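You operate a simulated robot arm through the tools that you are given. There is no shell and no other tool. Be economical: measure what you need, move in short steps, check, and stop when the job is done.

You are at the controls of a simulated two-armed robot. One attempt, no reset.

## Task
Brush the light box clean and check the blue-band spoons on it.
Fine: put the brush back; leave them on the lit panel and the stack beside them where it is. Set down upright: orange brush. What is to be rubbed or washed off counts as gone when no trace of it is left.

It is judged by the outcome, as a careful person would: the job done as asked, and still so three seconds after it is handed in. It fails if anything else is knocked over, pushed out of place, dropped, spilled or broken.

## Robot
Two 7-joint arms with two-finger parallel grippers on one trunk, on a base that drives. Base frame: it is fixed to the floor where the robot stands at the start and does not move with it; the origin is under the middle of the robot, x ahead of it, y to its left, z up; the surface under the hand at the start is at about z = 0.8. Units: m, degrees, N and s.
The left shoulder is at the start at [0.06, 0.143, 0.939], the right one opposite. With the tool pointing down near the work surface each hand reaches from about 0.32 to 0.74 m from the robot's upright axis, wherever it stands, measured 20 degrees to its own side. Places, roughly: light box display [0.4, 0.3, 0.8]; panel of the light box [0.6, 0.3, 0.8]; white light box switch [0.4, 0.3, 0.8]; wood dust on the light box [0.6, 0.3, 0.8]. Payload 1.57 kg a hand.
The TCP of each hand is the grasp point between the finger pads, 0.03 m short of the fingertips. In the tool frame z runs along the fingers and y along their closing line. The gripper opens to 0.11 m. The fingers are 0.024 m wide and 0.012 m thick; the gripper's body (0.048 by 0.112 m) begins 0.078 m behind the TCP.
Orientation is that of the tool frame in the base frame, as a unit quaternion [w, x, y, z]. With the fingers straight down and closing along the base's y, the tool's x points along the base's -x, its y along +y and its z along -z.

## Interface
- The arms move only by the tool apply_moves. It takes "left_targets", "right_targets" or both (then of equal length, played together; a hand with none holds still); each is one flat list of numbers, 7 for each row, row after row: the shift along the tool's x, y, z in m, then the turn, a rotation vector about the tool's x, y, z in degrees, then the finger opening in m, from 0 to 0.11. In form: [dx, dy, dz, wx, wy, wz, jaw, dx, dy, dz, wx, wy, wz, jaw, ...]. A call has 1 to 10 rows; each row is the pose to reach, as a shift and turn from the pose commanded when the call began, along the tool's axes at that moment. Each row takes 0.2 s and may step no farther than 0.05 m and 8.6 degrees from the row before; otherwise, or with a gripper value out of range, the whole call is refused. Where a pose cannot be reached the arm comes as near as it can. A force on the tool above 40 N (or 10 N above the force at the start of the call, whichever is more), or a blocked arm, ends the call early, and 0.2 s more pass. The fingers move at their own pace (about 0.045 m/s each) and stop on an object; they squeeze with about 43 N. The grip force told is the motor's: it shows also when the fingers shut on nothing. Time passes only in rows, and 0.2 s behind the last, so rows that repeat a pose let the fingers close. It gives the time, the measured TCP pose, the force on the tool (base axes), the opening and the grip force at its end, in the units of the frame above (readings bear some noise), with the torque about the TCP (base axes, N m) and any sound that the robot's microphone picked up.
- Cameras (640 x 400 px; columns grow to the right, rows downward): "scene" is now at [0.0455, 0.016, 1.5463]; the picture's right is [0.20, -0.98, 0.00], its down [-0.76, -0.16, -0.63] and it looks along [0.62, 0.13, -0.78] (base axes); focal length 261 px, centre (320, 200). "left" rides on the left gripper at [0.07, -0.016, -0.141] in its tool frame; the picture's right is [0.23, 0.97, 0.00], its down [-0.86, 0.20, -0.48] and it looks along [-0.47, 0.11, 0.88] (tool axes); focal length 222 px, centre (320, 200). "right" rides on the right gripper at [0.07, 0.016, -0.141] in its tool frame; the picture's right is [-0.23, 0.97, 0.00], its down [-0.86, -0.20, -0.48] and it looks along [-0.47, -0.11, 0.88] (tool axes); focal length 222 px, centre (320, 200). There is no depth. A picture from a camera that has moved, and an enlarged one, comes with that camera's place and axes in the base frame and with its lens.
- get_image(camera): a new picture of that camera. It takes no simulated time.
- move_column(by): slides the trunk up (or, below 0, down) by that many m; the arms and the scene camera ride with it, the base frame stays. It gives what a move gives, with no picture.
- steer(legs): drives the robot by 1 to 6 legs, each [ahead, left, turn to the left] in m, m and degrees, along the robot's own axes; the way and the turn of a leg run together, so that a leg with both is an arc; at most 1.5 m and 180 degrees a leg. The arms and the cameras ride along, it lands a little off, and it stops where it bumps. It gives what a move gives.
- turn_head(pan, tilt): turns the head with the scene camera to pan (to the left, within 86 degrees either way) and tilt (down, from -29 to 69), counted from straight ahead of the robot. It gives what a move gives.
- zoom(camera, box): a new picture of the part [left, top, right, bottom] of that camera's present view, enlarged. It takes no simulated time.
- close_job(): hands the job in; it is judged then, once.

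Work in short steps. Places have to be worked out from the pictures, the camera data and where the tool is seen: move nearer, look again, correct. Check each grasp and each placing, and mend what went wrong. You have 120 turns and 100 pictures in all, those below and enlarged ones among them. Open the grippers and draw the arms clear of the work before you hand the job in, unless the task says otherwise; then end with one line.

The tools are called after ">>>" as name(argument=value, ...) on one line, values as JSON. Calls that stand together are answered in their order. apply_moves: Moves the arms, as the interface text tells. Its arguments: {"type":"object","properties":{"left_targets":{"type":"array"},"right_targets":{"type":"array"}},"required":[]} The other tools are called the same way: move_column (by) slides the trunk up or down; steer (legs) drives the base; turn_head (pan, tilt) turns the head that bears the scene camera; get_image (camera) takes a picture; zoom (camera, box) takes an enlarged picture of a part of a camera's view; close_job () hands the job in.

At the start:

```text
time_s: 0.0
left_tool_pos: [0.332, 0.3201, 1.1277]
left_ee_rot: [0.0, 0.0, 1.0, 0.0]
left_contact_force: [0.2, 0.1, -0.6]
left_ft_torque: [0.01, 0.0, 0.02]
left_opening: 0.11
left_grasp_force: 0.1
right_tool_pos: [0.3897, -0.0305, 1.0761]
right_ee_rot: [0.0, 0.0, 1.0, 0.0]
right_contact_force: [0.0, 0.6, -0.1]
right_ft_torque: [-0.04, 0.0, 0.02]
right_opening: 0.1102
right_grasp_force: 0.0
trunk travel left (down, up): [-0.537, 0.053]
robot x, y, heading: [-0.0017, -0.0049, -0.0]
head pan, tilt: [11.7, 51.0]
```

scene: 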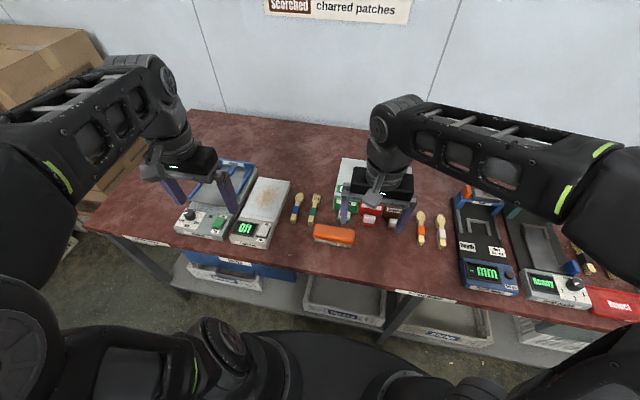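
right: 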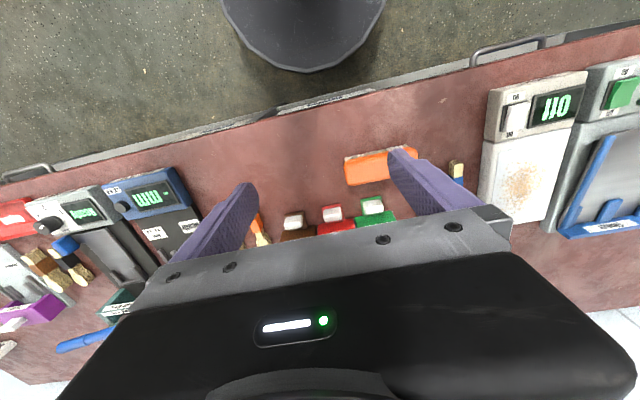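
left: 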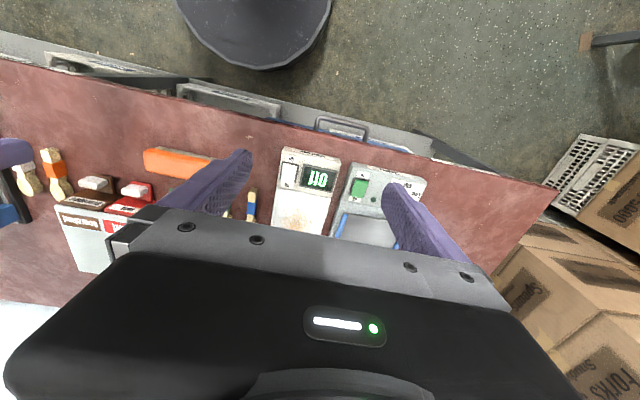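

The light box (white panel with brown dust), the orange brush and the spoons are in view. I zoom in for the details and the sign on the wall.

>>> zoom(camera="scene", box=[160, 150, 360, 275])

>>> zoom(camera="scene", box=[320, 150, 640, 350])

>>> turn_head(pan=0, tilt=15)

>>> get_image(camera="scene")

```text
3.20 times, centred on (260, 212) of scene
camera zoom: at [0.0455, 0.016, 1.5463], right [0.2, -0.98, 0.0], down [-0.76, -0.16, -0.63], along [0.62, 0.13, -0.78], focal length 837 px, centre (512, 160)
```

zoom: 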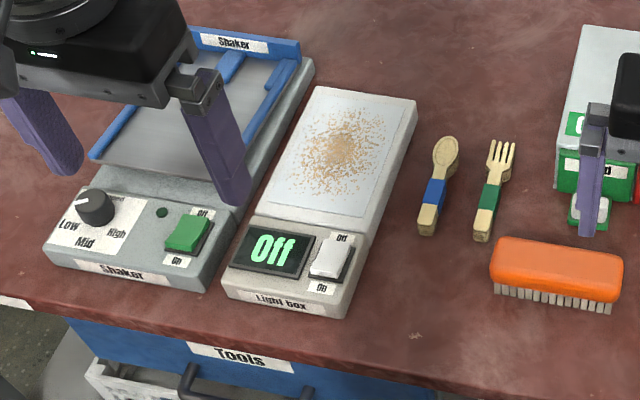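

```text
2.00 times, centred on (480, 250) of scene
camera zoom: at [0.0455, 0.016, 1.5463], right [0.2, -0.98, 0.0], down [-0.76, -0.16, -0.63], along [0.62, 0.13, -0.78], focal length 523 px, centre (0, 100)
```

zoom: 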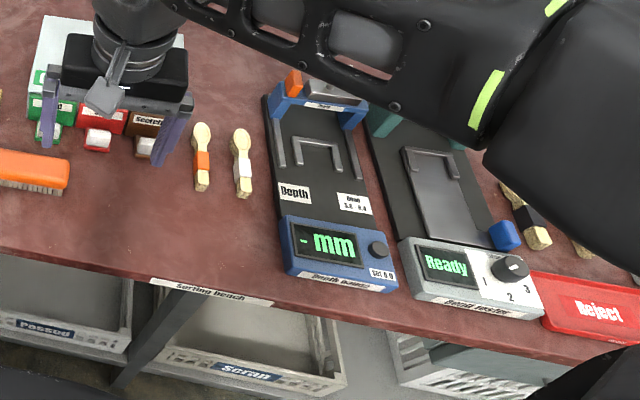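

```text
time_s: 1.0
left_tool_pos: [0.3327, 0.3197, 1.1275]
left_ee_rot: [0.001, 0.0, 1.0, 0.0]
left_contact_force: [-0.6, -0.3, -0.3]
left_ft_torque: [-0.02, -0.02, 0.05]
left_opening: 0.1098
left_grasp_force: 0.1
right_tool_pos: [0.3899, -0.0304, 1.0769]
right_ee_rot: [0.0, 0.0, 1.0, 0.0]
right_contact_force: [-0.2, -0.2, 0.0]
right_ft_torque: [0.02, 0.01, -0.02]
right_opening: 0.1102
right_grasp_force: 0.0
trunk travel left (down, up): [-0.537, 0.053]
robot x, y, heading: [0.0026, 0.0009, -0.1]
head pan, tilt: [0.0, 15.0]
```

```text
94 pictures are left
camera scene: at [0.0644, 0.0007, 1.6013], right [0.0, -1.0, 0.0], down [-0.26, 0.0, -0.97], along [0.97, 0.0, -0.26], focal length 261 px, centre (320, 200)
```

scene: 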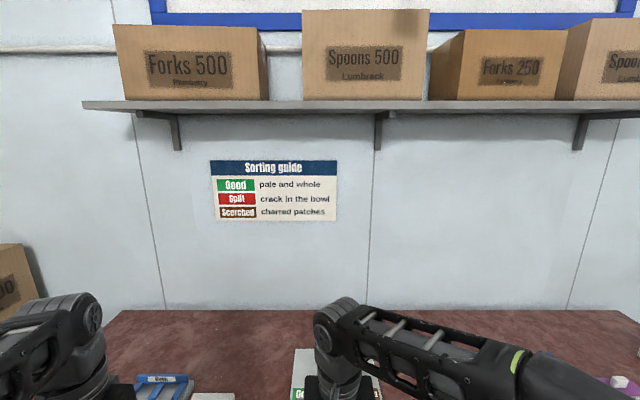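

The guide, the switch (off) and the layout are clear. I move the right arm aside to the right and look down at the light box area.

>>> apply_moves(right_targets=[0, -0.05, 0, 0, 0, 0, 0.11, 0, -0.1, 0, 0, 0, 0, 0.11, 0.0, -0.15, -0.02, 0, 0, 0, 0.11, 0.0, -0.2, -0.04, 0, 0, 0, 0.11, 0, -0.25, -0.05, 0, 0, 0, 0.11], left_targets=[0, 0.05, 0, 0, 0, 0, 0.11, 0, 0.1, 0, 0, 0, 0, 0.11, 0.0, 0.15, 0, 0, 0, 0, 0.11, 0.0, 0.15, 0, 0, 0, 0, 0.11, 0, 0.15, 0, 0, 0, 0, 0.11])

>>> turn_head(pan=20, tilt=52)

>>> get_image(camera="scene")

>>> zoom(camera="scene", box=[240, 120, 440, 245])

```text
refused: row 3 steps farther than a row can; nothing moved
```

```text
time_s: 2.0
left_tool_pos: [0.3329, 0.3201, 1.1276]
left_ee_rot: [0.0, 0.0, 1.0, 0.0]
left_contact_force: [0.1, 1.2, 0.2]
left_ft_torque: [-0.01, 0.0, -0.03]
left_opening: 0.1102
left_grasp_force: 0.0
right_tool_pos: [0.3895, -0.0309, 1.0761]
right_ee_rot: [-0.001, 0.0, 1.0, 0.0]
right_contact_force: [0.5, -0.6, 0.3]
right_ft_torque: [0.02, 0.02, 0.0]
right_opening: 0.1099
right_grasp_force: 0.0
trunk travel left (down, up): [-0.537, 0.053]
robot x, y, heading: [-0.0005, 0.0011, -0.1]
head pan, tilt: [20.0, 52.0]
```

```text
93 pictures are left
camera scene: at [0.0416, 0.0263, 1.545], right [0.34, -0.94, 0.0], down [-0.74, -0.27, -0.62], along [0.58, 0.21, -0.79], focal length 261 px, centre (320, 200)
```

scene: 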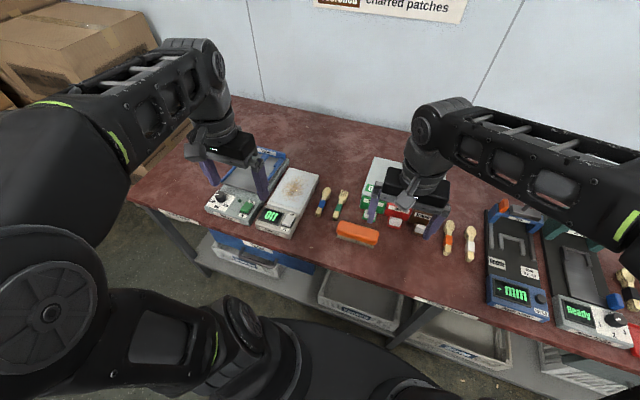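

```text
3.20 times, centred on (340, 182) of scene
camera zoom: at [0.0416, 0.0263, 1.545], right [0.34, -0.94, 0.0], down [-0.74, -0.27, -0.62], along [0.58, 0.21, -0.79], focal length 837 px, centre (256, 256)
```

zoom: 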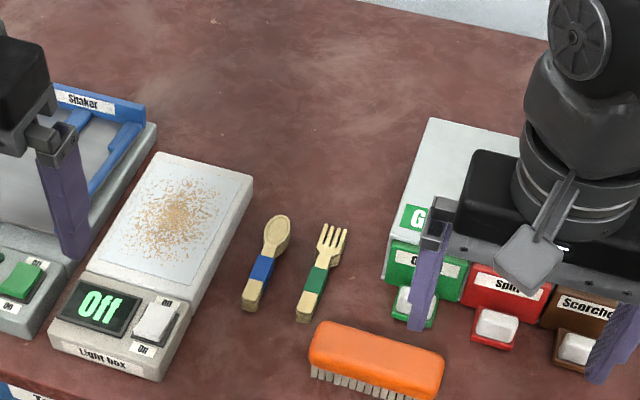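

The first move was refused for its step size; I repeat it with smaller steps, moving only the right arm aside.

>>> apply_moves(right_targets=[0, -0.045, 0, 0, 0, 0, 0.11, 0, -0.09, 0, 0, 0, 0, 0.11, 0.0, -0.135, -0.01, 0, 0, 0, 0.11, 0.02, -0.17, -0.03, 0, 0, 0, 0.11, 0.04, -0.2, -0.06, 0, 0, 0, 0.11, 0.06, -0.23, -0.08, 0, 0, 0, 0.11])

>>> apply_moves(left_targets=[-0.02, -0.03, 0, 0, 0, 8, 0.11, -0.04, -0.06, 0, 0, 0, 16, 0.11, -0.06, -0.09, 0, 0, 0, 24, 0.11, -0.075, -0.12, 0.0, 0, 0, 32, 0.11, -0.09, -0.15, 0, 0, 0, 40, 0.11, -0.105, -0.18, 0, 0, 0, 48, 0.11, -0.12, -0.21, 0, 0, 0, 56, 0.11, -0.135, -0.235, 0.0, 0, 0, 64, 0.11, -0.15, -0.258, 0.03, 0, 0, 72, 0.11, -0.15, -0.258, 0.06, 0, 0, 80, 0.11])

>>> get_image(camera="left")

>>> get_image(camera="scene")

```text
time_s: 3.5
left_tool_pos: [0.3346, 0.3161, 1.1273]
left_ee_rot: [-0.001, 0.0, 1.0, 0.001]
left_contact_force: [1.0, -0.5, -0.3]
left_ft_torque: [0.12, 0.08, -0.02]
left_opening: 0.1098
left_grasp_force: 0.0
right_tool_pos: [0.3517, -0.2482, 1.1275]
right_ee_rot: [-0.001, -0.002, 1.0, 0.002]
right_contact_force: [0.0, -0.3, -1.2]
right_ft_torque: [0.07, 0.05, -0.01]
right_opening: 0.11
right_grasp_force: 0.0
right hand out of reach, approached as far as the arm can: row 5, 6
trunk travel left (down, up): [-0.537, 0.053]
robot x, y, heading: [-0.0004, 0.0049, -0.1]
head pan, tilt: [20.0, 52.0]
```

```text
time_s: 5.7
left_tool_pos: [0.4825, 0.0632, 1.0678]
left_ee_rot: [0.0, 0.643, 0.766, 0.0]
left_contact_force: [-0.2, 1.2, 0.8]
left_ft_torque: [0.01, -0.01, 0.01]
left_opening: 0.1101
left_grasp_force: 0.0
right_tool_pos: [0.3488, -0.2448, 1.1302]
right_ee_rot: [0.0, 0.0, 1.0, 0.0]
right_contact_force: [-0.8, 0.3, 0.5]
right_ft_torque: [0.0, 0.01, 0.01]
right_opening: 0.11
right_grasp_force: 0.1
trunk travel left (down, up): [-0.537, 0.053]
robot x, y, heading: [0.0005, -0.0019, -0.1]
head pan, tilt: [20.0, 52.0]
```

```text
91 pictures are left
camera left: at [0.4556, 0.1288, 1.2076], right [0.92, 0.39, 0.0], down [0.34, -0.81, 0.48], along [0.19, -0.44, -0.88], focal length 222 px, centre (320, 200)
```

left: 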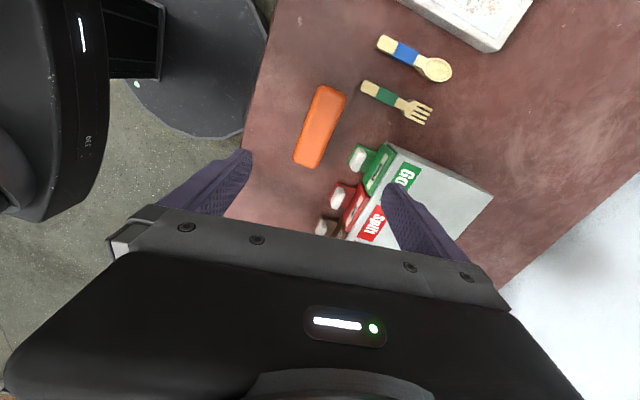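

```text
90 pictures are left
camera scene: at [0.0417, 0.0276, 1.545], right [0.34, -0.94, 0.0], down [-0.74, -0.27, -0.62], along [0.58, 0.21, -0.79], focal length 261 px, centre (320, 200)
```

scene: 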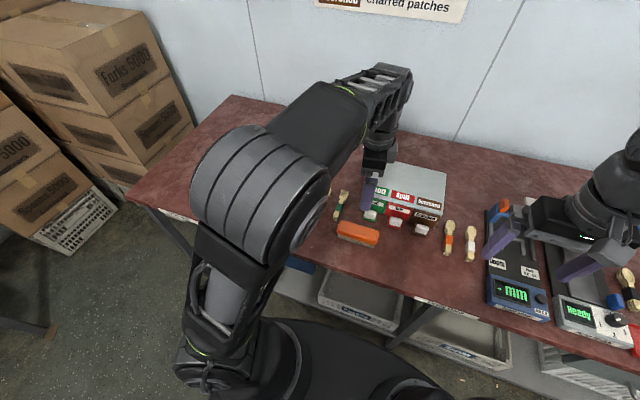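

The brush sits at about (0.483, 0.06) with its long axis along y. I turn the last 8 degrees and descend partway over it, then check heights from both cameras.

>>> apply_moves(left_targets=[0, 0, 0.04, 0, 0, 7, 0.09, -0.002, 0, 0.08, 0, 0, 7, 0.09, -0.002, 0, 0.12, 0, 0, 7, 0.09, -0.002, 0, 0.15, 0, 0, 7, 0.09, -0.002, 0, 0.15, 0, 0, 7, 0.09])

>>> get_image(camera="left")

>>> zoom(camera="scene", box=[280, 150, 440, 250])

```text
time_s: 6.8
left_tool_pos: [0.4812, 0.0602, 0.9162]
left_ee_rot: [-0.001, 0.688, 0.725, 0.0]
left_contact_force: [0.0, 0.9, -0.8]
left_ft_torque: [0.01, 0.02, 0.02]
left_opening: 0.0901
left_grasp_force: 0.1
right_tool_pos: [0.3481, -0.2473, 1.1297]
right_ee_rot: [0.0, 0.0, 1.0, 0.0]
right_contact_force: [-0.2, 0.7, -1.0]
right_ft_torque: [0.02, -0.02, 0.02]
right_opening: 0.11
right_grasp_force: 0.2
trunk travel left (down, up): [-0.537, 0.053]
robot x, y, heading: [0.0021, -0.0002, 0.1]
head pan, tilt: [20.0, 52.0]
```

```text
89 pictures are left
camera left: at [0.4625, 0.1284, 1.0565], right [0.96, 0.28, 0.0], down [0.24, -0.84, 0.48], along [0.13, -0.46, -0.88], focal length 222 px, centre (320, 200)
```

left: 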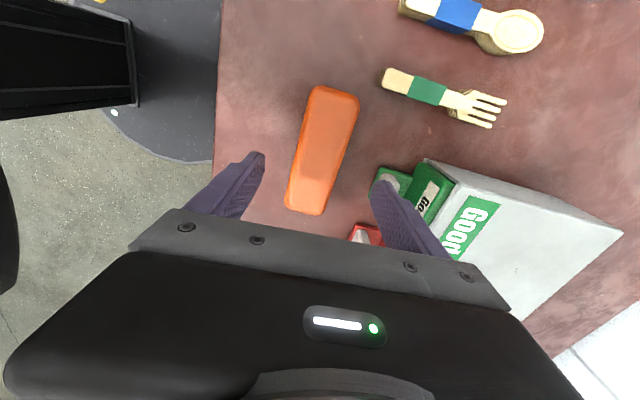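

```text
4.00 times, centred on (360, 200) of scene
camera zoom: at [0.0414, 0.0263, 1.545], right [0.34, -0.94, 0.0], down [-0.74, -0.27, -0.62], along [0.58, 0.21, -0.79], focal length 1046 px, centre (160, 200)
```

zoom: 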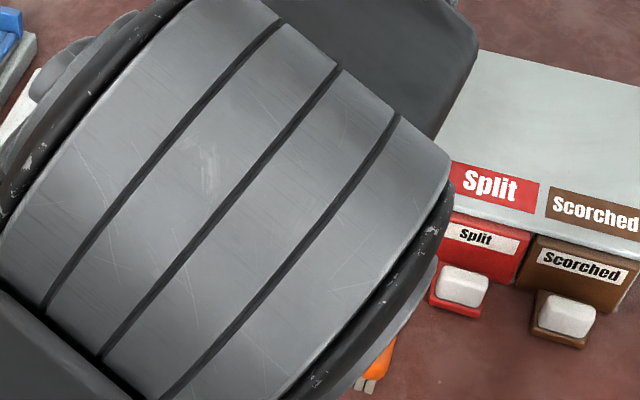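

Brush centre is about (0.482, 0.06), width about 0.045. I narrow the jaw a bit to stay clear of the green lever and descend to z≈0.845.

>>> apply_moves(left_targets=[0, 0.001, 0.0, 0, 0, 2.5, 0.075, 0, 0.001, 0.03, 0, 0, 2.5, 0.075, 0, 0.001, 0.055, 0, 0, 2.5, 0.075, 0, 0.001, 0.071, 0, 0, 2.5, 0.075, 0, 0.001, 0.071, 0, 0, 2.5, 0.075])

>>> get_image(camera="left")

>>> turn_head(pan=-10, tilt=52)

>>> get_image(camera="scene")

>>> get_image(camera="right")

```text
time_s: 8.1
left_tool_pos: [0.4825, 0.0605, 0.8463]
left_ee_rot: [0.0, 0.704, 0.71, 0.001]
left_contact_force: [0.6, 0.4, 0.4]
left_ft_torque: [0.01, 0.0, 0.01]
left_opening: 0.075
left_grasp_force: 0.1
right_tool_pos: [0.3484, -0.2465, 1.1281]
right_ee_rot: [0.0, -0.001, 1.0, -0.001]
right_contact_force: [1.0, 0.0, -0.3]
right_ft_torque: [-0.02, 0.01, 0.01]
right_opening: 0.1101
right_grasp_force: 0.1
trunk travel left (down, up): [-0.537, 0.053]
robot x, y, heading: [0.0015, -0.0007, 0.1]
head pan, tilt: [20.0, 52.0]
```

```text
87 pictures are left
camera left: at [0.4667, 0.1295, 0.9864], right [0.97, 0.24, 0.0], down [0.21, -0.85, 0.48], along [0.11, -0.46, -0.88], focal length 222 px, centre (320, 200)
```

left: 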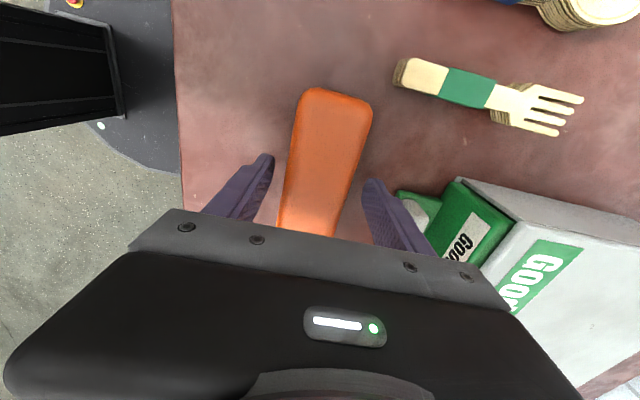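

```text
time_s: 9.0
left_tool_pos: [0.4829, 0.0608, 0.8468]
left_ee_rot: [0.0, 0.704, 0.71, 0.0]
left_contact_force: [-0.2, 0.3, -1.4]
left_ft_torque: [0.03, -0.01, 0.03]
left_opening: 0.075
left_grasp_force: 0.0
right_tool_pos: [0.3487, -0.2459, 1.1291]
right_ee_rot: [0.0, 0.001, 1.0, 0.0]
right_contact_force: [0.0, -0.3, -0.6]
right_ft_torque: [0.01, 0.0, 0.01]
right_opening: 0.11
right_grasp_force: 0.2
trunk travel left (down, up): [-0.537, 0.053]
robot x, y, heading: [0.0003, 0.0017, -0.0]
head pan, tilt: [-10.0, 52.0]
```

```text
86 pictures are left
camera scene: at [0.045, -0.0124, 1.5449], right [-0.17, -0.98, 0.0], down [-0.78, 0.14, -0.62], along [0.61, -0.11, -0.79], focal length 261 px, centre (320, 200)
```

scene: 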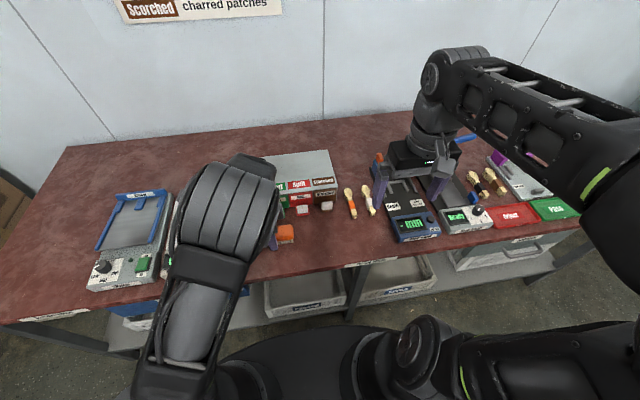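

```text
85 pictures are left
camera right: at [0.2791, -0.2307, 1.2716], right [0.23, 0.97, 0.0], down [0.86, -0.2, 0.48], along [0.47, -0.11, -0.88], focal length 222 px, centre (320, 200)
```

right: 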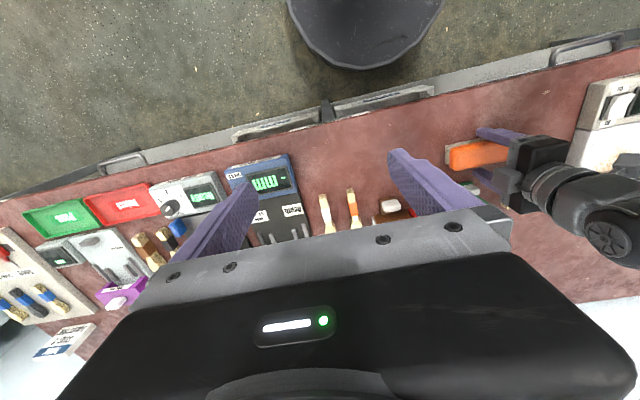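

The jaw straddles the brush. I zoom in on the brush end to see body height versus fingertips, and check the blue-banded things at the far right too.

>>> zoom(camera="scene", box=[230, 200, 326, 260])

>>> zoom(camera="right", box=[0, 180, 240, 330])

>>> zoom(camera="right", box=[420, 100, 580, 200])

```text
6.67 times, centred on (278, 230) of scene
camera zoom: at [0.045, -0.0124, 1.5449], right [-0.17, -0.98, 0.0], down [-0.78, 0.14, -0.62], along [0.61, -0.11, -0.79], focal length 1743 px, centre (600, 0)
```

zoom: 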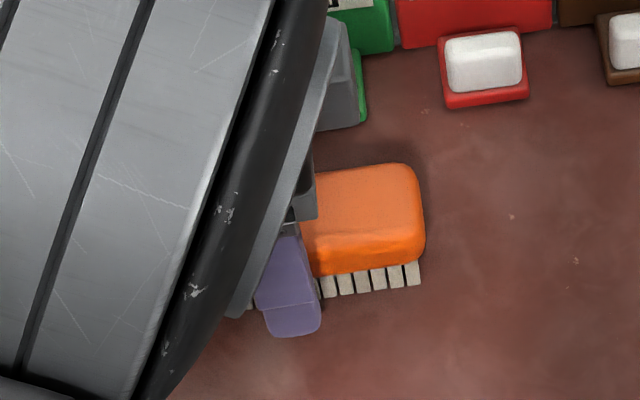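

```text
2.67 times, centred on (120, 255) of right
camera zoom: at [0.2791, -0.2307, 1.2716], right [0.23, 0.97, 0.0], down [0.86, -0.2, 0.48], along [0.47, -0.11, -0.88], focal length 592 px, centre (853, 53)
```

zoom: 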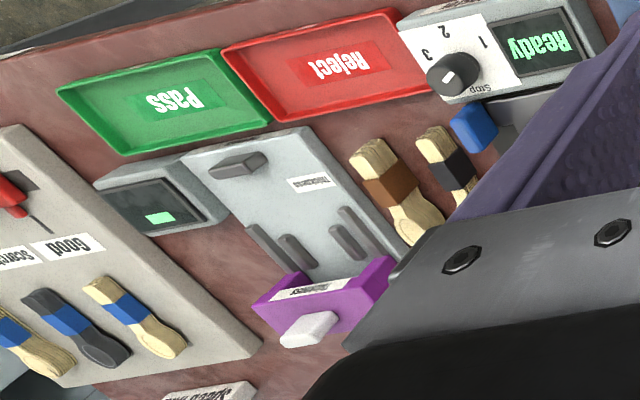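

```text
4.00 times, centred on (500, 150) of right
camera zoom: at [0.2791, -0.2307, 1.2716], right [0.23, 0.97, 0.0], down [0.86, -0.2, 0.48], along [0.47, -0.11, -0.88], focal length 888 px, centre (-400, 400)
```

zoom: 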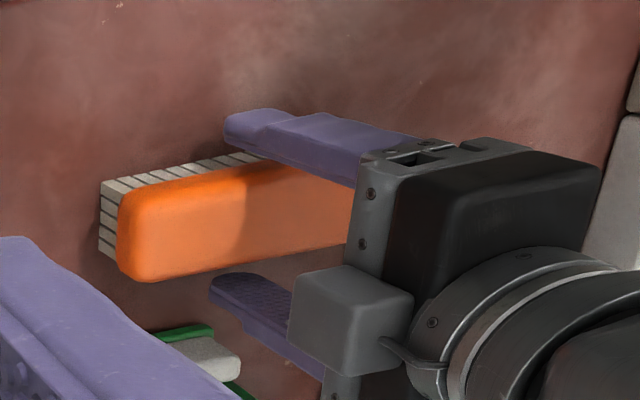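

Body spans roughly z 0.815–0.845, bristles below. I lower 4 mm and close the jaw on the body, keeping fingertips above the bristle ends.

>>> apply_moves(left_targets=[0, 0, 0.004, 0, 0, 0, 0.075, 0, 0, 0.004, 0, 0, 0, 0.03, 0, 0, 0.004, 0, 0, 0, 0.02, 0, 0, 0.004, 0, 0, 0, 0.02, 0, 0, 0.004, 0, 0, 0, 0.02, 0, 0, 0.004, 0, 0, 0, 0.02])

```text
time_s: 10.4
left_tool_pos: [0.4817, 0.0604, 0.8418]
left_ee_rot: [-0.001, 0.705, 0.71, 0.0]
left_contact_force: [-0.2, 0.4, 0.1]
left_ft_torque: [0.0, -0.01, -0.01]
left_opening: 0.0477
left_grasp_force: 42.8
right_tool_pos: [0.3492, -0.2466, 1.1291]
right_ee_rot: [0.0, 0.0, 1.0, 0.0]
right_contact_force: [-0.1, -0.5, 0.0]
right_ft_torque: [0.02, 0.02, 0.02]
right_opening: 0.1098
right_grasp_force: 0.1
trunk travel left (down, up): [-0.537, 0.053]
robot x, y, heading: [-0.0012, 0.0002, -0.1]
head pan, tilt: [-10.0, 52.0]
```

The brush is held (0.048 m). I lift it and carry it over the spoons to above the panel centre, about (0.58, 0.318), at safe height.

>>> apply_moves(left_targets=[0, 0, -0.045, 0, 0, 0, 0.02, 0, 0, -0.09, 0, 0, 0, 0.02, 0, 0, -0.12, 0, 0, 0, 0.02, 0.04, 0.015, -0.12, 0, 0, 0, 0.02, 0.08, 0.03, -0.12, 0, 0, 0, 0.02, 0.12, 0.045, -0.12, 0, 0, 0, 0.02, 0.16, 0.06, -0.12, 0, 0, 0, 0.02, 0.2, 0.075, -0.12, 0, 0, 0, 0.02, 0.235, 0.09, -0.12, 0, 0, 0, 0.02, 0.258, 0.098, -0.12, 0, 0, 0, 0.02])

>>> turn_head(pan=0, tilt=52)

>>> get_image(camera="scene")

>>> get_image(camera="left")

>>> get_image(camera="right")

```text
time_s: 12.6
left_tool_pos: [0.5299, 0.2627, 0.9768]
left_ee_rot: [0.0, 0.704, 0.71, 0.0]
left_contact_force: [-0.5, 0.4, -0.8]
left_ft_torque: [-0.01, -0.03, 0.04]
left_opening: 0.0473
left_grasp_force: 43.3
left hand out of reach, approached as far as the arm can: row 8, 9, 10
right_tool_pos: [0.3493, -0.2464, 1.1304]
right_ee_rot: [0.0, 0.0, 1.0, 0.001]
right_contact_force: [-0.1, 0.2, 1.3]
right_ft_torque: [-0.01, -0.02, -0.04]
right_opening: 0.11
right_grasp_force: 0.1
trunk travel left (down, up): [-0.537, 0.053]
robot x, y, heading: [0.0027, 0.001, 0.1]
head pan, tilt: [-10.0, 52.0]
```

```text
time_s: 13.3
left_tool_pos: [0.53, 0.2635, 0.9762]
left_ee_rot: [-0.001, 0.704, 0.71, -0.001]
left_contact_force: [-0.7, -0.5, -0.4]
left_ft_torque: [0.01, 0.01, 0.01]
left_opening: 0.0473
left_grasp_force: 43.3
right_tool_pos: [0.3482, -0.247, 1.1298]
right_ee_rot: [-0.001, 0.0, 1.0, 0.0]
right_contact_force: [0.1, 0.0, 1.1]
right_ft_torque: [0.03, 0.0, 0.01]
right_opening: 0.1102
right_grasp_force: 0.0
trunk travel left (down, up): [-0.537, 0.053]
robot x, y, heading: [-0.0009, -0.0013, 0.0]
head pan, tilt: [0.0, 52.0]
```

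```text
81 pictures are left
camera scene: at [0.0463, 0.0005, 1.5449], right [0.0, -1.0, 0.0], down [-0.79, 0.0, -0.62], along [0.62, 0.0, -0.79], focal length 261 px, centre (320, 200)
```

scene: 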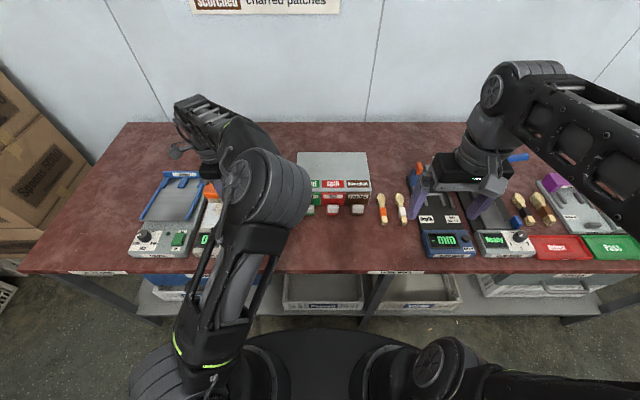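

```text
80 pictures are left
camera left: at [0.5134, 0.3326, 1.1168], right [0.97, 0.24, 0.0], down [0.21, -0.85, 0.48], along [0.11, -0.46, -0.88], focal length 222 px, centre (320, 200)
```

left: 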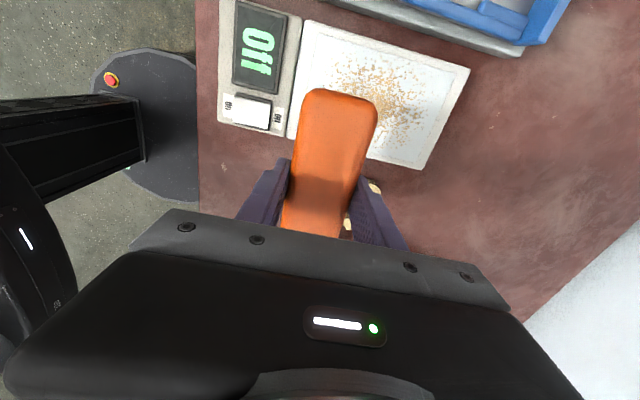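

```text
79 pictures are left
camera right: at [0.2792, -0.2307, 1.2715], right [0.23, 0.97, 0.0], down [0.86, -0.2, 0.48], along [0.47, -0.11, -0.88], focal length 222 px, centre (320, 200)
```

right: 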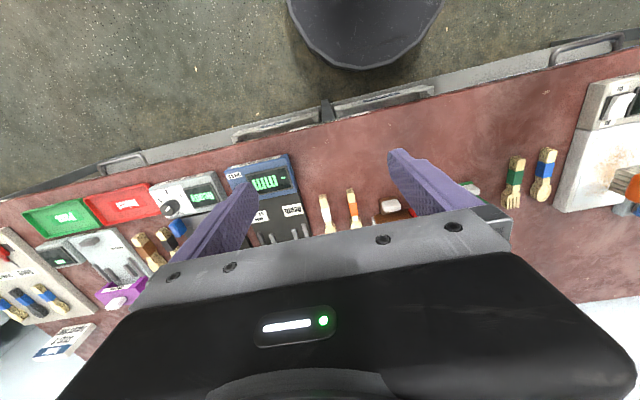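

The arm is at its reach limit here, so I drive the base 0.15 m to the left (carrying the brush high above everything), then re-check.

>>> steer(legs=[[0, 0.15, 0]])

>>> get_image(camera="scene")

```text
time_s: 14.7
left_tool_pos: [0.5305, 0.4139, 0.9763]
left_ee_rot: [-0.001, 0.705, 0.709, 0.0]
left_contact_force: [0.4, 0.9, -0.7]
left_ft_torque: [-0.01, 0.0, -0.03]
left_opening: 0.0477
left_grasp_force: 42.8
right_tool_pos: [0.3497, -0.0964, 1.1307]
right_ee_rot: [0.0, 0.001, 1.0, -0.001]
right_contact_force: [-0.2, 0.3, 0.4]
right_ft_torque: [-0.01, -0.01, 0.01]
right_opening: 0.11
right_grasp_force: 0.2
trunk travel left (down, up): [-0.537, 0.053]
robot x, y, heading: [-0.0021, 0.1483, -0.3]
head pan, tilt: [0.0, 52.0]
```

```text
78 pictures are left
camera scene: at [0.0463, 0.1514, 1.5449], right [0.0, -1.0, 0.0], down [-0.79, 0.0, -0.62], along [0.62, 0.0, -0.79], focal length 261 px, centre (320, 200)
```

scene: 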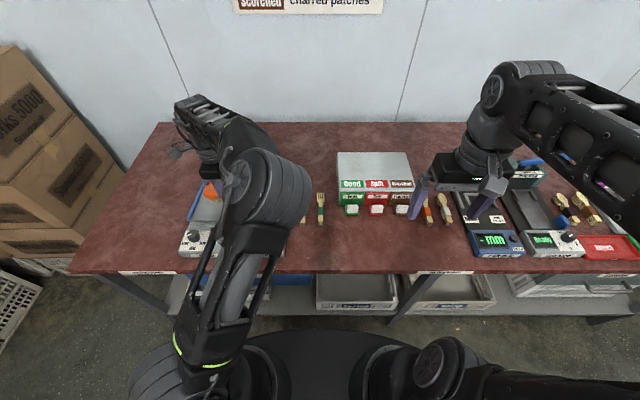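

I make a small probing move to learn whether shifts count from the actual pose or the unreached one.

>>> apply_moves(left_targets=[-0.045, 0, 0, 0, 0, 0, 0.02, -0.09, 0, 0, 0, 0, 0, 0.02])

```text
time_s: 15.3
left_tool_pos: [0.5312, 0.3218, 0.977]
left_ee_rot: [0.0, 0.704, 0.711, 0.001]
left_contact_force: [-0.1, -0.4, -1.2]
left_ft_torque: [0.03, -0.01, 0.0]
left_opening: 0.0477
left_grasp_force: 43.0
right_tool_pos: [0.3479, -0.0987, 1.1297]
right_ee_rot: [0.0, 0.001, 1.0, 0.0]
right_contact_force: [0.3, 0.4, 0.8]
right_ft_torque: [0.0, 0.02, -0.01]
right_opening: 0.1102
right_grasp_force: 0.1
trunk travel left (down, up): [-0.537, 0.053]
robot x, y, heading: [-0.0023, 0.1524, -0.1]
head pan, tilt: [0.0, 52.0]
```

Shifts count from the actual pose. I descend over the near part of the panel to z≈0.90 and look.

>>> apply_moves(left_targets=[-0.002, 0.02, 0.03, 0, 0, 0, 0.02, -0.002, 0.04, 0.055, 0, 0, 0, 0.02, -0.002, 0.05, 0.077, 0, 0, 0, 0.02])

>>> get_image(camera="left")

>>> zoom(camera="right", box=[480, 20, 640, 120])

>>> turn_head(pan=30, tilt=50)

>>> get_image(camera="scene")

```text
time_s: 16.1
left_tool_pos: [0.573, 0.3183, 0.9086]
left_ee_rot: [0.0, 0.705, 0.709, 0.0]
left_contact_force: [0.1, -0.6, -0.8]
left_ft_torque: [-0.03, -0.01, 0.01]
left_opening: 0.0473
left_grasp_force: 42.7
left hand out of reach, approached as far as the arm can: row 3
right_tool_pos: [0.3492, -0.0974, 1.1307]
right_ee_rot: [0.001, 0.0, 1.0, 0.001]
right_contact_force: [0.1, 0.0, 0.2]
right_ft_torque: [-0.03, -0.04, 0.01]
right_opening: 0.1097
right_grasp_force: 0.0
trunk travel left (down, up): [-0.537, 0.053]
robot x, y, heading: [0.0002, 0.1458, -0.2]
head pan, tilt: [0.0, 52.0]
```

```text
77 pictures are left
camera left: at [0.5566, 0.3868, 1.0486], right [0.97, 0.23, 0.0], down [0.2, -0.85, 0.48], along [0.11, -0.47, -0.88], focal length 222 px, centre (320, 200)
```

left: 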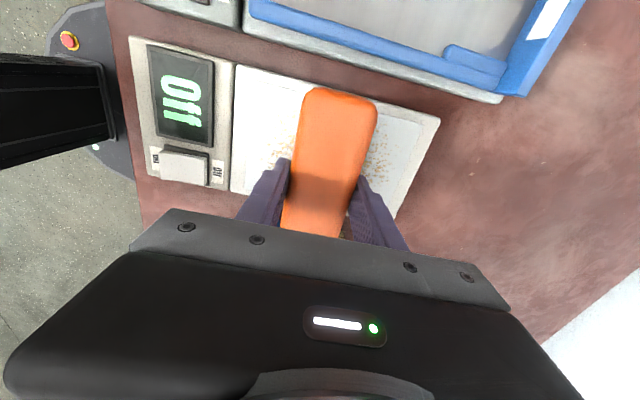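

```text
4.00 times, centred on (560, 70) of right
camera zoom: at [0.2782, -0.0813, 1.2719], right [0.23, 0.97, 0.0], down [0.85, -0.2, 0.48], along [0.47, -0.11, -0.88], focal length 888 px, centre (-640, 720)
```

zoom: 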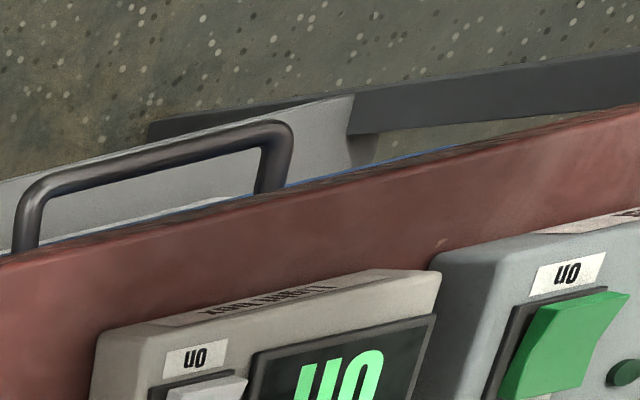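

```text
time_s: 17.0
left_tool_pos: [0.5732, 0.3167, 0.9073]
left_ee_rot: [0.0, 0.705, 0.71, 0.0]
left_contact_force: [-0.3, 0.5, -1.4]
left_ft_torque: [0.02, -0.02, 0.0]
left_opening: 0.0472
left_grasp_force: 43.0
right_tool_pos: [0.3498, -0.0971, 1.1296]
right_ee_rot: [0.0, 0.001, 1.0, 0.0]
right_contact_force: [-0.3, 0.5, 0.1]
right_ft_torque: [-0.04, -0.01, 0.02]
right_opening: 0.11
right_grasp_force: 0.0
trunk travel left (down, up): [-0.537, 0.053]
robot x, y, heading: [-0.0012, 0.1524, -0.1]
head pan, tilt: [30.0, 50.0]
```

```text
75 pictures are left
camera scene: at [0.038, 0.1881, 1.5476], right [0.5, -0.87, 0.0], down [-0.66, -0.38, -0.64], along [0.56, 0.32, -0.77], focal length 261 px, centre (320, 200)
```

scene: 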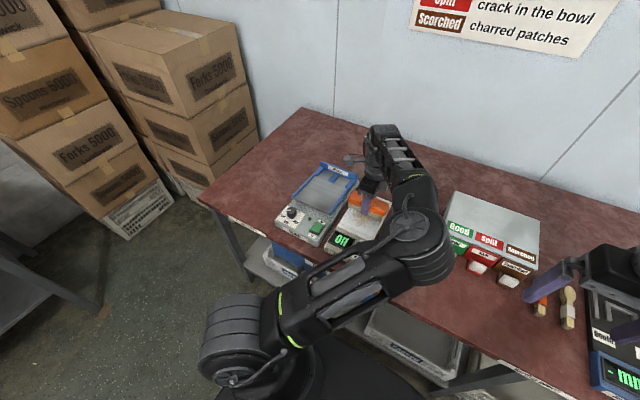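

Reach is still the limit at this height. I raise the trunk to its upper range, which levels the arm, and try reaching further out.

>>> move_column(by=0.05)

>>> apply_moves(left_targets=[0, 0.02, 0.03, 0, 0, 0, 0.02, 0, 0.04, 0.05, 0, 0, 0, 0.02, 0, 0.065, 0.05, 0, 0, 0, 0.02])

```text
time_s: 18.0
left_tool_pos: [0.5737, 0.317, 0.9574]
left_ee_rot: [-0.001, 0.704, 0.71, -0.001]
left_contact_force: [0.4, 0.1, -1.3]
left_ft_torque: [0.0, 0.0, 0.01]
left_opening: 0.0472
left_grasp_force: 43.1
right_tool_pos: [0.3489, -0.0979, 1.1795]
right_ee_rot: [0.0, 0.001, 1.0, 0.0]
right_contact_force: [0.1, 0.2, -0.9]
right_ft_torque: [0.05, 0.02, 0.0]
right_opening: 0.1101
right_grasp_force: 0.1
trunk travel left (down, up): [-0.587, 0.003]
robot x, y, heading: [-0.001, 0.1485, -0.4]
head pan, tilt: [30.0, 50.0]
```

```text
time_s: 18.8
left_tool_pos: [0.5816, 0.2942, 0.9201]
left_ee_rot: [0.0, 0.705, 0.709, 0.002]
left_contact_force: [-0.3, -0.9, -1.4]
left_ft_torque: [-0.02, 0.04, 0.01]
left_opening: 0.0474
left_grasp_force: 43.3
left hand out of reach, approached as far as the arm can: row 1, 2, 3
right_tool_pos: [0.348, -0.0989, 1.1793]
right_ee_rot: [0.0, 0.001, 1.0, 0.0]
right_contact_force: [0.0, 0.5, 0.7]
right_ft_torque: [-0.01, 0.02, 0.0]
right_opening: 0.11
right_grasp_force: 0.0
trunk travel left (down, up): [-0.587, 0.003]
robot x, y, heading: [0.0044, 0.1462, -0.0]
head pan, tilt: [30.0, 50.0]
```

Height isn't the limiter. Turning the base to the right brings the left shoulder forward and eases the wrist, so I first lift and retract the brush, then shift left and turn.

>>> apply_moves(left_targets=[0, -0.02, -0.04, 0, 0, 0, 0.02, 0, -0.05, -0.075, 0, 0, 0, 0.02, 0, -0.085, -0.1, 0, 0, 0, 0.02, 0, -0.12, -0.11, 0, 0, 0, 0.02])

>>> steer(legs=[[0, 0.08, 0], [0, 0, -30]])

>>> turn_head(pan=60, tilt=50)

>>> get_image(camera="scene")

```text
time_s: 19.8
left_tool_pos: [0.4614, 0.2938, 1.0312]
left_ee_rot: [0.0, 0.705, 0.71, 0.001]
left_contact_force: [0.1, 0.0, -0.5]
left_ft_torque: [-0.01, 0.01, 0.01]
left_opening: 0.0475
left_grasp_force: 42.9
right_tool_pos: [0.3474, -0.0977, 1.1792]
right_ee_rot: [0.0, 0.0, 1.0, -0.001]
right_contact_force: [-0.5, -1.4, -1.0]
right_ft_torque: [0.0, -0.02, -0.01]
right_opening: 0.1101
right_grasp_force: 0.0
trunk travel left (down, up): [-0.587, 0.003]
robot x, y, heading: [-0.0023, 0.151, 0.0]
head pan, tilt: [30.0, 50.0]
```

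```text
time_s: 22.3
left_tool_pos: [0.4729, 0.1263, 1.0321]
left_ee_rot: [-0.001, 0.863, 0.506, 0.0]
left_contact_force: [0.2, -0.1, -0.4]
left_ft_torque: [-0.01, 0.01, -0.01]
left_opening: 0.0473
left_grasp_force: 42.3
right_tool_pos: [0.1793, -0.1572, 1.1788]
right_ee_rot: [-0.001, 0.257, 0.966, 0.0]
right_contact_force: [-0.7, -0.2, 0.0]
right_ft_torque: [0.03, -0.03, 0.03]
right_opening: 0.1096
right_grasp_force: 0.1
trunk travel left (down, up): [-0.587, 0.003]
robot x, y, heading: [-0.0025, 0.2271, -29.6]
head pan, tilt: [30.0, 50.0]
```

```text
time_s: 23.2
left_tool_pos: [0.4734, 0.1248, 1.0322]
left_ee_rot: [0.0, 0.863, 0.505, 0.0]
left_contact_force: [-0.7, 0.4, -1.2]
left_ft_torque: [0.01, -0.01, -0.02]
left_opening: 0.0475
left_grasp_force: 43.2
right_tool_pos: [0.1793, -0.1571, 1.1785]
right_ee_rot: [0.0, 0.257, 0.966, 0.001]
right_contact_force: [-0.1, 0.7, -0.2]
right_ft_torque: [0.0, 0.06, 0.01]
right_opening: 0.1099
right_grasp_force: 0.1
trunk travel left (down, up): [-0.587, 0.003]
robot x, y, heading: [0.0008, 0.2276, -29.9]
head pan, tilt: [60.0, 50.0]
```

```text
74 pictures are left
camera scene: at [0.0418, 0.2835, 1.5976], right [0.5, -0.86, 0.0], down [-0.66, -0.38, -0.64], along [0.56, 0.32, -0.77], focal length 261 px, centre (320, 200)
```

scene: 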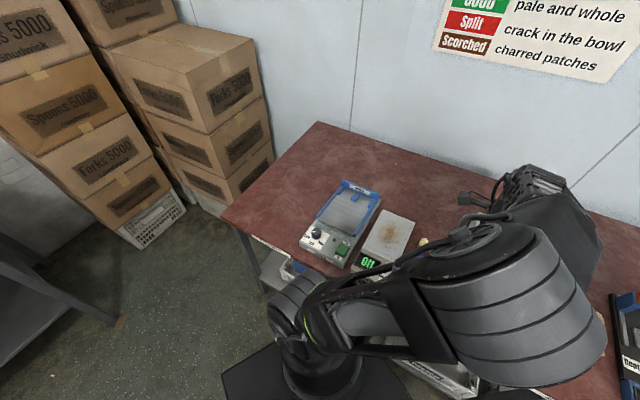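

The base turned freely. I swing the brush back over the near panel region while rotating it to lie along y again.

>>> apply_moves(left_targets=[0.04, -0.009, 0.0, 0, 0, -6, 0.02, 0.08, -0.018, 0.0, 0, 0, -12, 0.02, 0.12, -0.027, 0.02, 0, 0, -18, 0.02, 0.16, -0.036, 0.04, 0, 0, -24, 0.02, 0.196, -0.045, 0.06, 0, 0, -29.4, 0.02, 0.196, -0.045, 0.08, 0, 0, -29.4, 0.02])

>>> get_image(camera="scene")

```text
time_s: 24.6
left_tool_pos: [0.531, 0.3177, 0.9633]
left_ee_rot: [0.001, 0.706, 0.708, 0.0]
left_contact_force: [-0.6, -0.5, -1.1]
left_ft_torque: [-0.03, 0.0, -0.01]
left_opening: 0.0475
left_grasp_force: 42.8
left hand out of reach, approached as far as the arm can: row 6
right_tool_pos: [0.1809, -0.1586, 1.18]
right_ee_rot: [0.001, 0.257, 0.967, 0.0]
right_contact_force: [0.3, 0.3, 0.4]
right_ft_torque: [0.01, 0.02, 0.0]
right_opening: 0.1104
right_grasp_force: 0.1
trunk travel left (down, up): [-0.587, 0.003]
robot x, y, heading: [-0.0036, 0.2275, -29.7]
head pan, tilt: [60.0, 50.0]
```

```text
73 pictures are left
camera scene: at [0.0413, 0.2835, 1.5976], right [0.5, -0.86, 0.0], down [-0.66, -0.39, -0.64], along [0.56, 0.32, -0.77], focal length 261 px, centre (320, 200)
```

scene: 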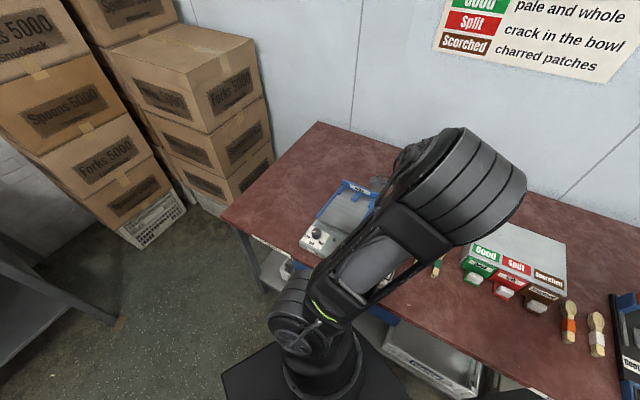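

Now it says it can't go down, so the raised trunk hinders. I lower the trunk by 0.05 (back to the initial height) and see.

>>> move_column(by=-0.05)

>>> apply_moves(left_targets=[0, 0, -0.01, 0, 0, 0, 0.02, 0, 0.03, 0, 0, 0, 0, 0.02, 0, 0.06, 0.0, 0, 0, 0, 0.02, 0, 0.09, 0.0, 0, 0, 0, 0.02])

```text
time_s: 25.6
left_tool_pos: [0.5311, 0.3171, 0.9139]
left_ee_rot: [0.001, 0.707, 0.707, 0.0]
left_contact_force: [0.2, -0.3, -0.4]
left_ft_torque: [-0.03, 0.03, -0.03]
left_opening: 0.0475
left_grasp_force: 43.1
right_tool_pos: [0.1804, -0.157, 1.1297]
right_ee_rot: [0.0, 0.256, 0.967, 0.0]
right_contact_force: [-0.4, 1.3, 0.0]
right_ft_torque: [-0.01, -0.02, 0.0]
right_opening: 0.1101
right_grasp_force: 0.0
trunk travel left (down, up): [-0.537, 0.053]
robot x, y, heading: [0.002, 0.2311, -29.8]
head pan, tilt: [60.0, 50.0]
```

```text
time_s: 26.6
left_tool_pos: [0.5306, 0.317, 0.9231]
left_ee_rot: [0.0, 0.707, 0.707, 0.0]
left_contact_force: [-0.2, -0.1, -1.5]
left_ft_torque: [-0.01, 0.0, 0.0]
left_opening: 0.0473
left_grasp_force: 43.3
left hand out of reach, approached as far as the arm can: row 2, 3, 4
right_tool_pos: [0.1798, -0.1575, 1.1296]
right_ee_rot: [0.001, 0.256, 0.967, 0.0]
right_contact_force: [-0.1, 0.2, -0.2]
right_ft_torque: [-0.01, 0.02, 0.0]
right_opening: 0.11
right_grasp_force: 0.0
trunk travel left (down, up): [-0.537, 0.053]
robot x, y, heading: [-0.0029, 0.2278, -29.9]
head pan, tilt: [60.0, 50.0]
```

That heading made it worse: the crosswise wrist yaw seems to be the limit. Better: go back to heading 0 with the tool in its natural yaw, so the brush lies along x and strokes go along y. First lift, retract and rotate.

>>> apply_moves(left_targets=[0, -0.02, -0.04, 0, 0, -7.5, 0.02, 0, -0.04, -0.08, 0, 0, -15, 0.02, 0, -0.06, -0.1, 0, 0, -22.5, 0.02, 0, -0.08, -0.1, 0, 0, -30, 0.02, 0, -0.1, -0.1, 0, 0, -37.5, 0.02, 0, -0.1, -0.1, 0, 0, -45, 0.02, 0, -0.1, -0.1, 0, 0, -52.5, 0.02, 0, -0.1, -0.1, 0, 0, -60, 0.02])

>>> steer(legs=[[0, 0, 30], [0, -0.06, 0]])

>>> turn_head(pan=25, tilt=50)

>>> get_image(camera="scene")

```text
time_s: 28.4
left_tool_pos: [0.4298, 0.3181, 1.024]
left_ee_rot: [0.0, 0.256, 0.967, 0.001]
left_contact_force: [-0.3, 0.9, -1.3]
left_ft_torque: [-0.01, -0.01, 0.0]
left_opening: 0.0475
left_grasp_force: 42.9
right_tool_pos: [0.1814, -0.1577, 1.1276]
right_ee_rot: [0.0, 0.256, 0.967, -0.001]
right_contact_force: [0.0, 0.2, 0.1]
right_ft_torque: [-0.01, 0.0, 0.01]
right_opening: 0.11
right_grasp_force: 0.1
trunk travel left (down, up): [-0.537, 0.053]
robot x, y, heading: [-0.001, 0.2319, -29.8]
head pan, tilt: [60.0, 50.0]
```

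```text
time_s: 30.8
left_tool_pos: [0.328, 0.4613, 1.0252]
left_ee_rot: [0.0, -0.002, 1.0, 0.001]
left_contact_force: [0.7, -0.7, -1.0]
left_ft_torque: [0.05, 0.02, 0.01]
left_opening: 0.0475
left_grasp_force: 43.1
right_tool_pos: [0.3505, -0.076, 1.1286]
right_ee_rot: [0.001, -0.002, 1.0, 0.001]
right_contact_force: [0.9, -1.2, 0.3]
right_ft_torque: [0.04, -0.01, -0.01]
right_opening: 0.1099
right_grasp_force: 0.1
trunk travel left (down, up): [-0.537, 0.053]
robot x, y, heading: [0.0022, 0.1733, 0.4]
head pan, tilt: [60.0, 50.0]
```

```text
time_s: 31.8
left_tool_pos: [0.3293, 0.4613, 1.0237]
left_ee_rot: [0.0, -0.002, 1.0, 0.0]
left_contact_force: [0.4, 0.3, -2.2]
left_ft_torque: [0.04, 0.02, -0.01]
left_opening: 0.0472
left_grasp_force: 43.2
right_tool_pos: [0.3507, -0.0737, 1.1292]
right_ee_rot: [0.0, -0.003, 1.0, 0.0]
right_contact_force: [-0.8, -0.4, 0.0]
right_ft_torque: [-0.01, 0.0, -0.02]
right_opening: 0.1101
right_grasp_force: 0.1
trunk travel left (down, up): [-0.537, 0.053]
robot x, y, heading: [0.002, 0.173, 0.2]
head pan, tilt: [25.0, 50.0]
```

```text
72 pictures are left
camera scene: at [0.0411, 0.2035, 1.5476], right [0.43, -0.9, 0.0], down [-0.69, -0.33, -0.64], along [0.58, 0.28, -0.77], focal length 261 px, centre (320, 200)
```

scene: 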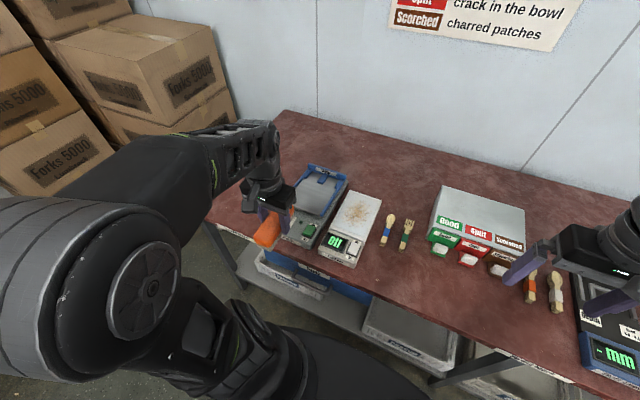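

Clear view of the light box now; I zoom for precise geometry.

>>> zoom(camera="scene", box=[285, 160, 445, 260])

```text
4.00 times, centred on (365, 210) of scene
camera zoom: at [0.0411, 0.2035, 1.5476], right [0.43, -0.9, 0.0], down [-0.69, -0.33, -0.64], along [0.58, 0.28, -0.77], focal length 1046 px, centre (140, 160)
```

zoom: 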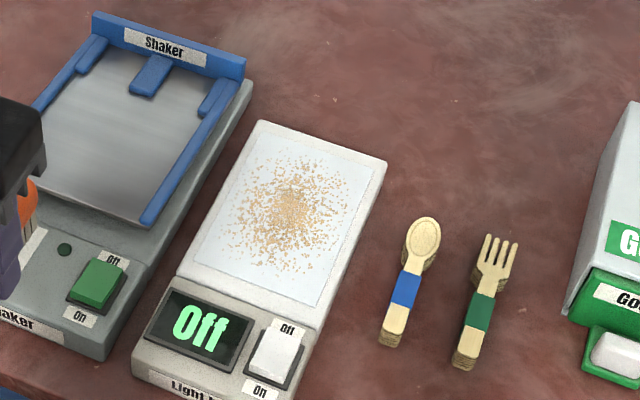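

Panel spans x 0.505–0.66, y 0.267–0.372; dust centred at (0.58, 0.32). I bring the brush above it with its long axis along x.

>>> apply_moves(left_targets=[-0.036, -0.018, 0, 0, 0, 0, 0.02, -0.072, -0.036, 0, 0, 0, 0, 0.02, -0.108, -0.054, 0.0, 0, 0, 0, 0.02, -0.144, -0.072, 0.02, 0, 0, 0, 0.02, -0.18, -0.09, 0.04, 0, 0, 0, 0.02, -0.216, -0.11, 0.06, 0, 0, 0, 0.02, -0.245, -0.13, 0.09, 0, 0, 0, 0.02])

>>> get_image(camera="scene")

>>> get_image(camera="left")

```text
time_s: 33.4
left_tool_pos: [0.5756, 0.3307, 0.9326]
left_ee_rot: [0.0, -0.002, 1.0, 0.0]
left_contact_force: [-0.3, 0.1, -2.0]
left_ft_torque: [0.01, -0.01, 0.0]
left_opening: 0.0473
left_grasp_force: 43.4
right_tool_pos: [0.3505, -0.0759, 1.1294]
right_ee_rot: [-0.001, -0.003, 1.0, 0.0]
right_contact_force: [-0.3, -0.5, 0.2]
right_ft_torque: [-0.01, 0.0, 0.02]
right_opening: 0.1101
right_grasp_force: 0.1
trunk travel left (down, up): [-0.537, 0.053]
robot x, y, heading: [0.0037, 0.1715, 0.4]
head pan, tilt: [25.0, 50.0]
```

```text
70 pictures are left
camera scene: at [0.0423, 0.2027, 1.5476], right [0.43, -0.9, 0.0], down [-0.69, -0.33, -0.64], along [0.58, 0.28, -0.77], focal length 261 px, centre (320, 200)
```

scene: 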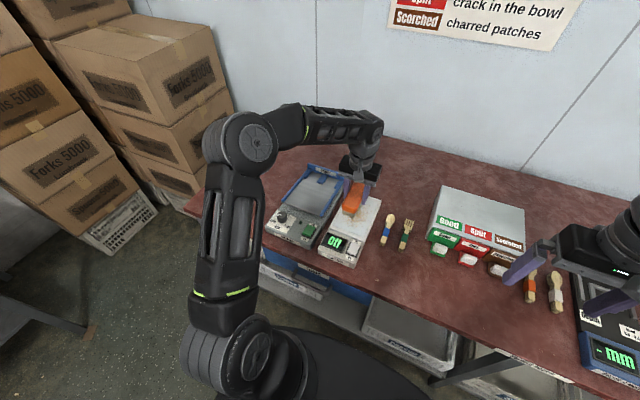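

```text
69 pictures are left
camera left: at [0.5063, 0.3147, 1.073], right [-0.23, 0.97, 0.0], down [0.85, 0.2, 0.48], along [0.47, 0.11, -0.88], focal length 222 px, centre (320, 200)
```

left: 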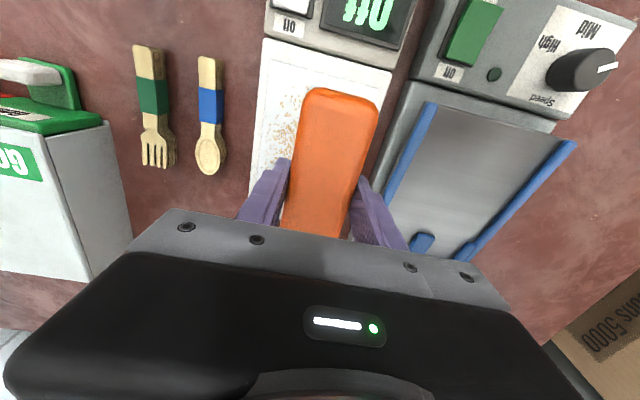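

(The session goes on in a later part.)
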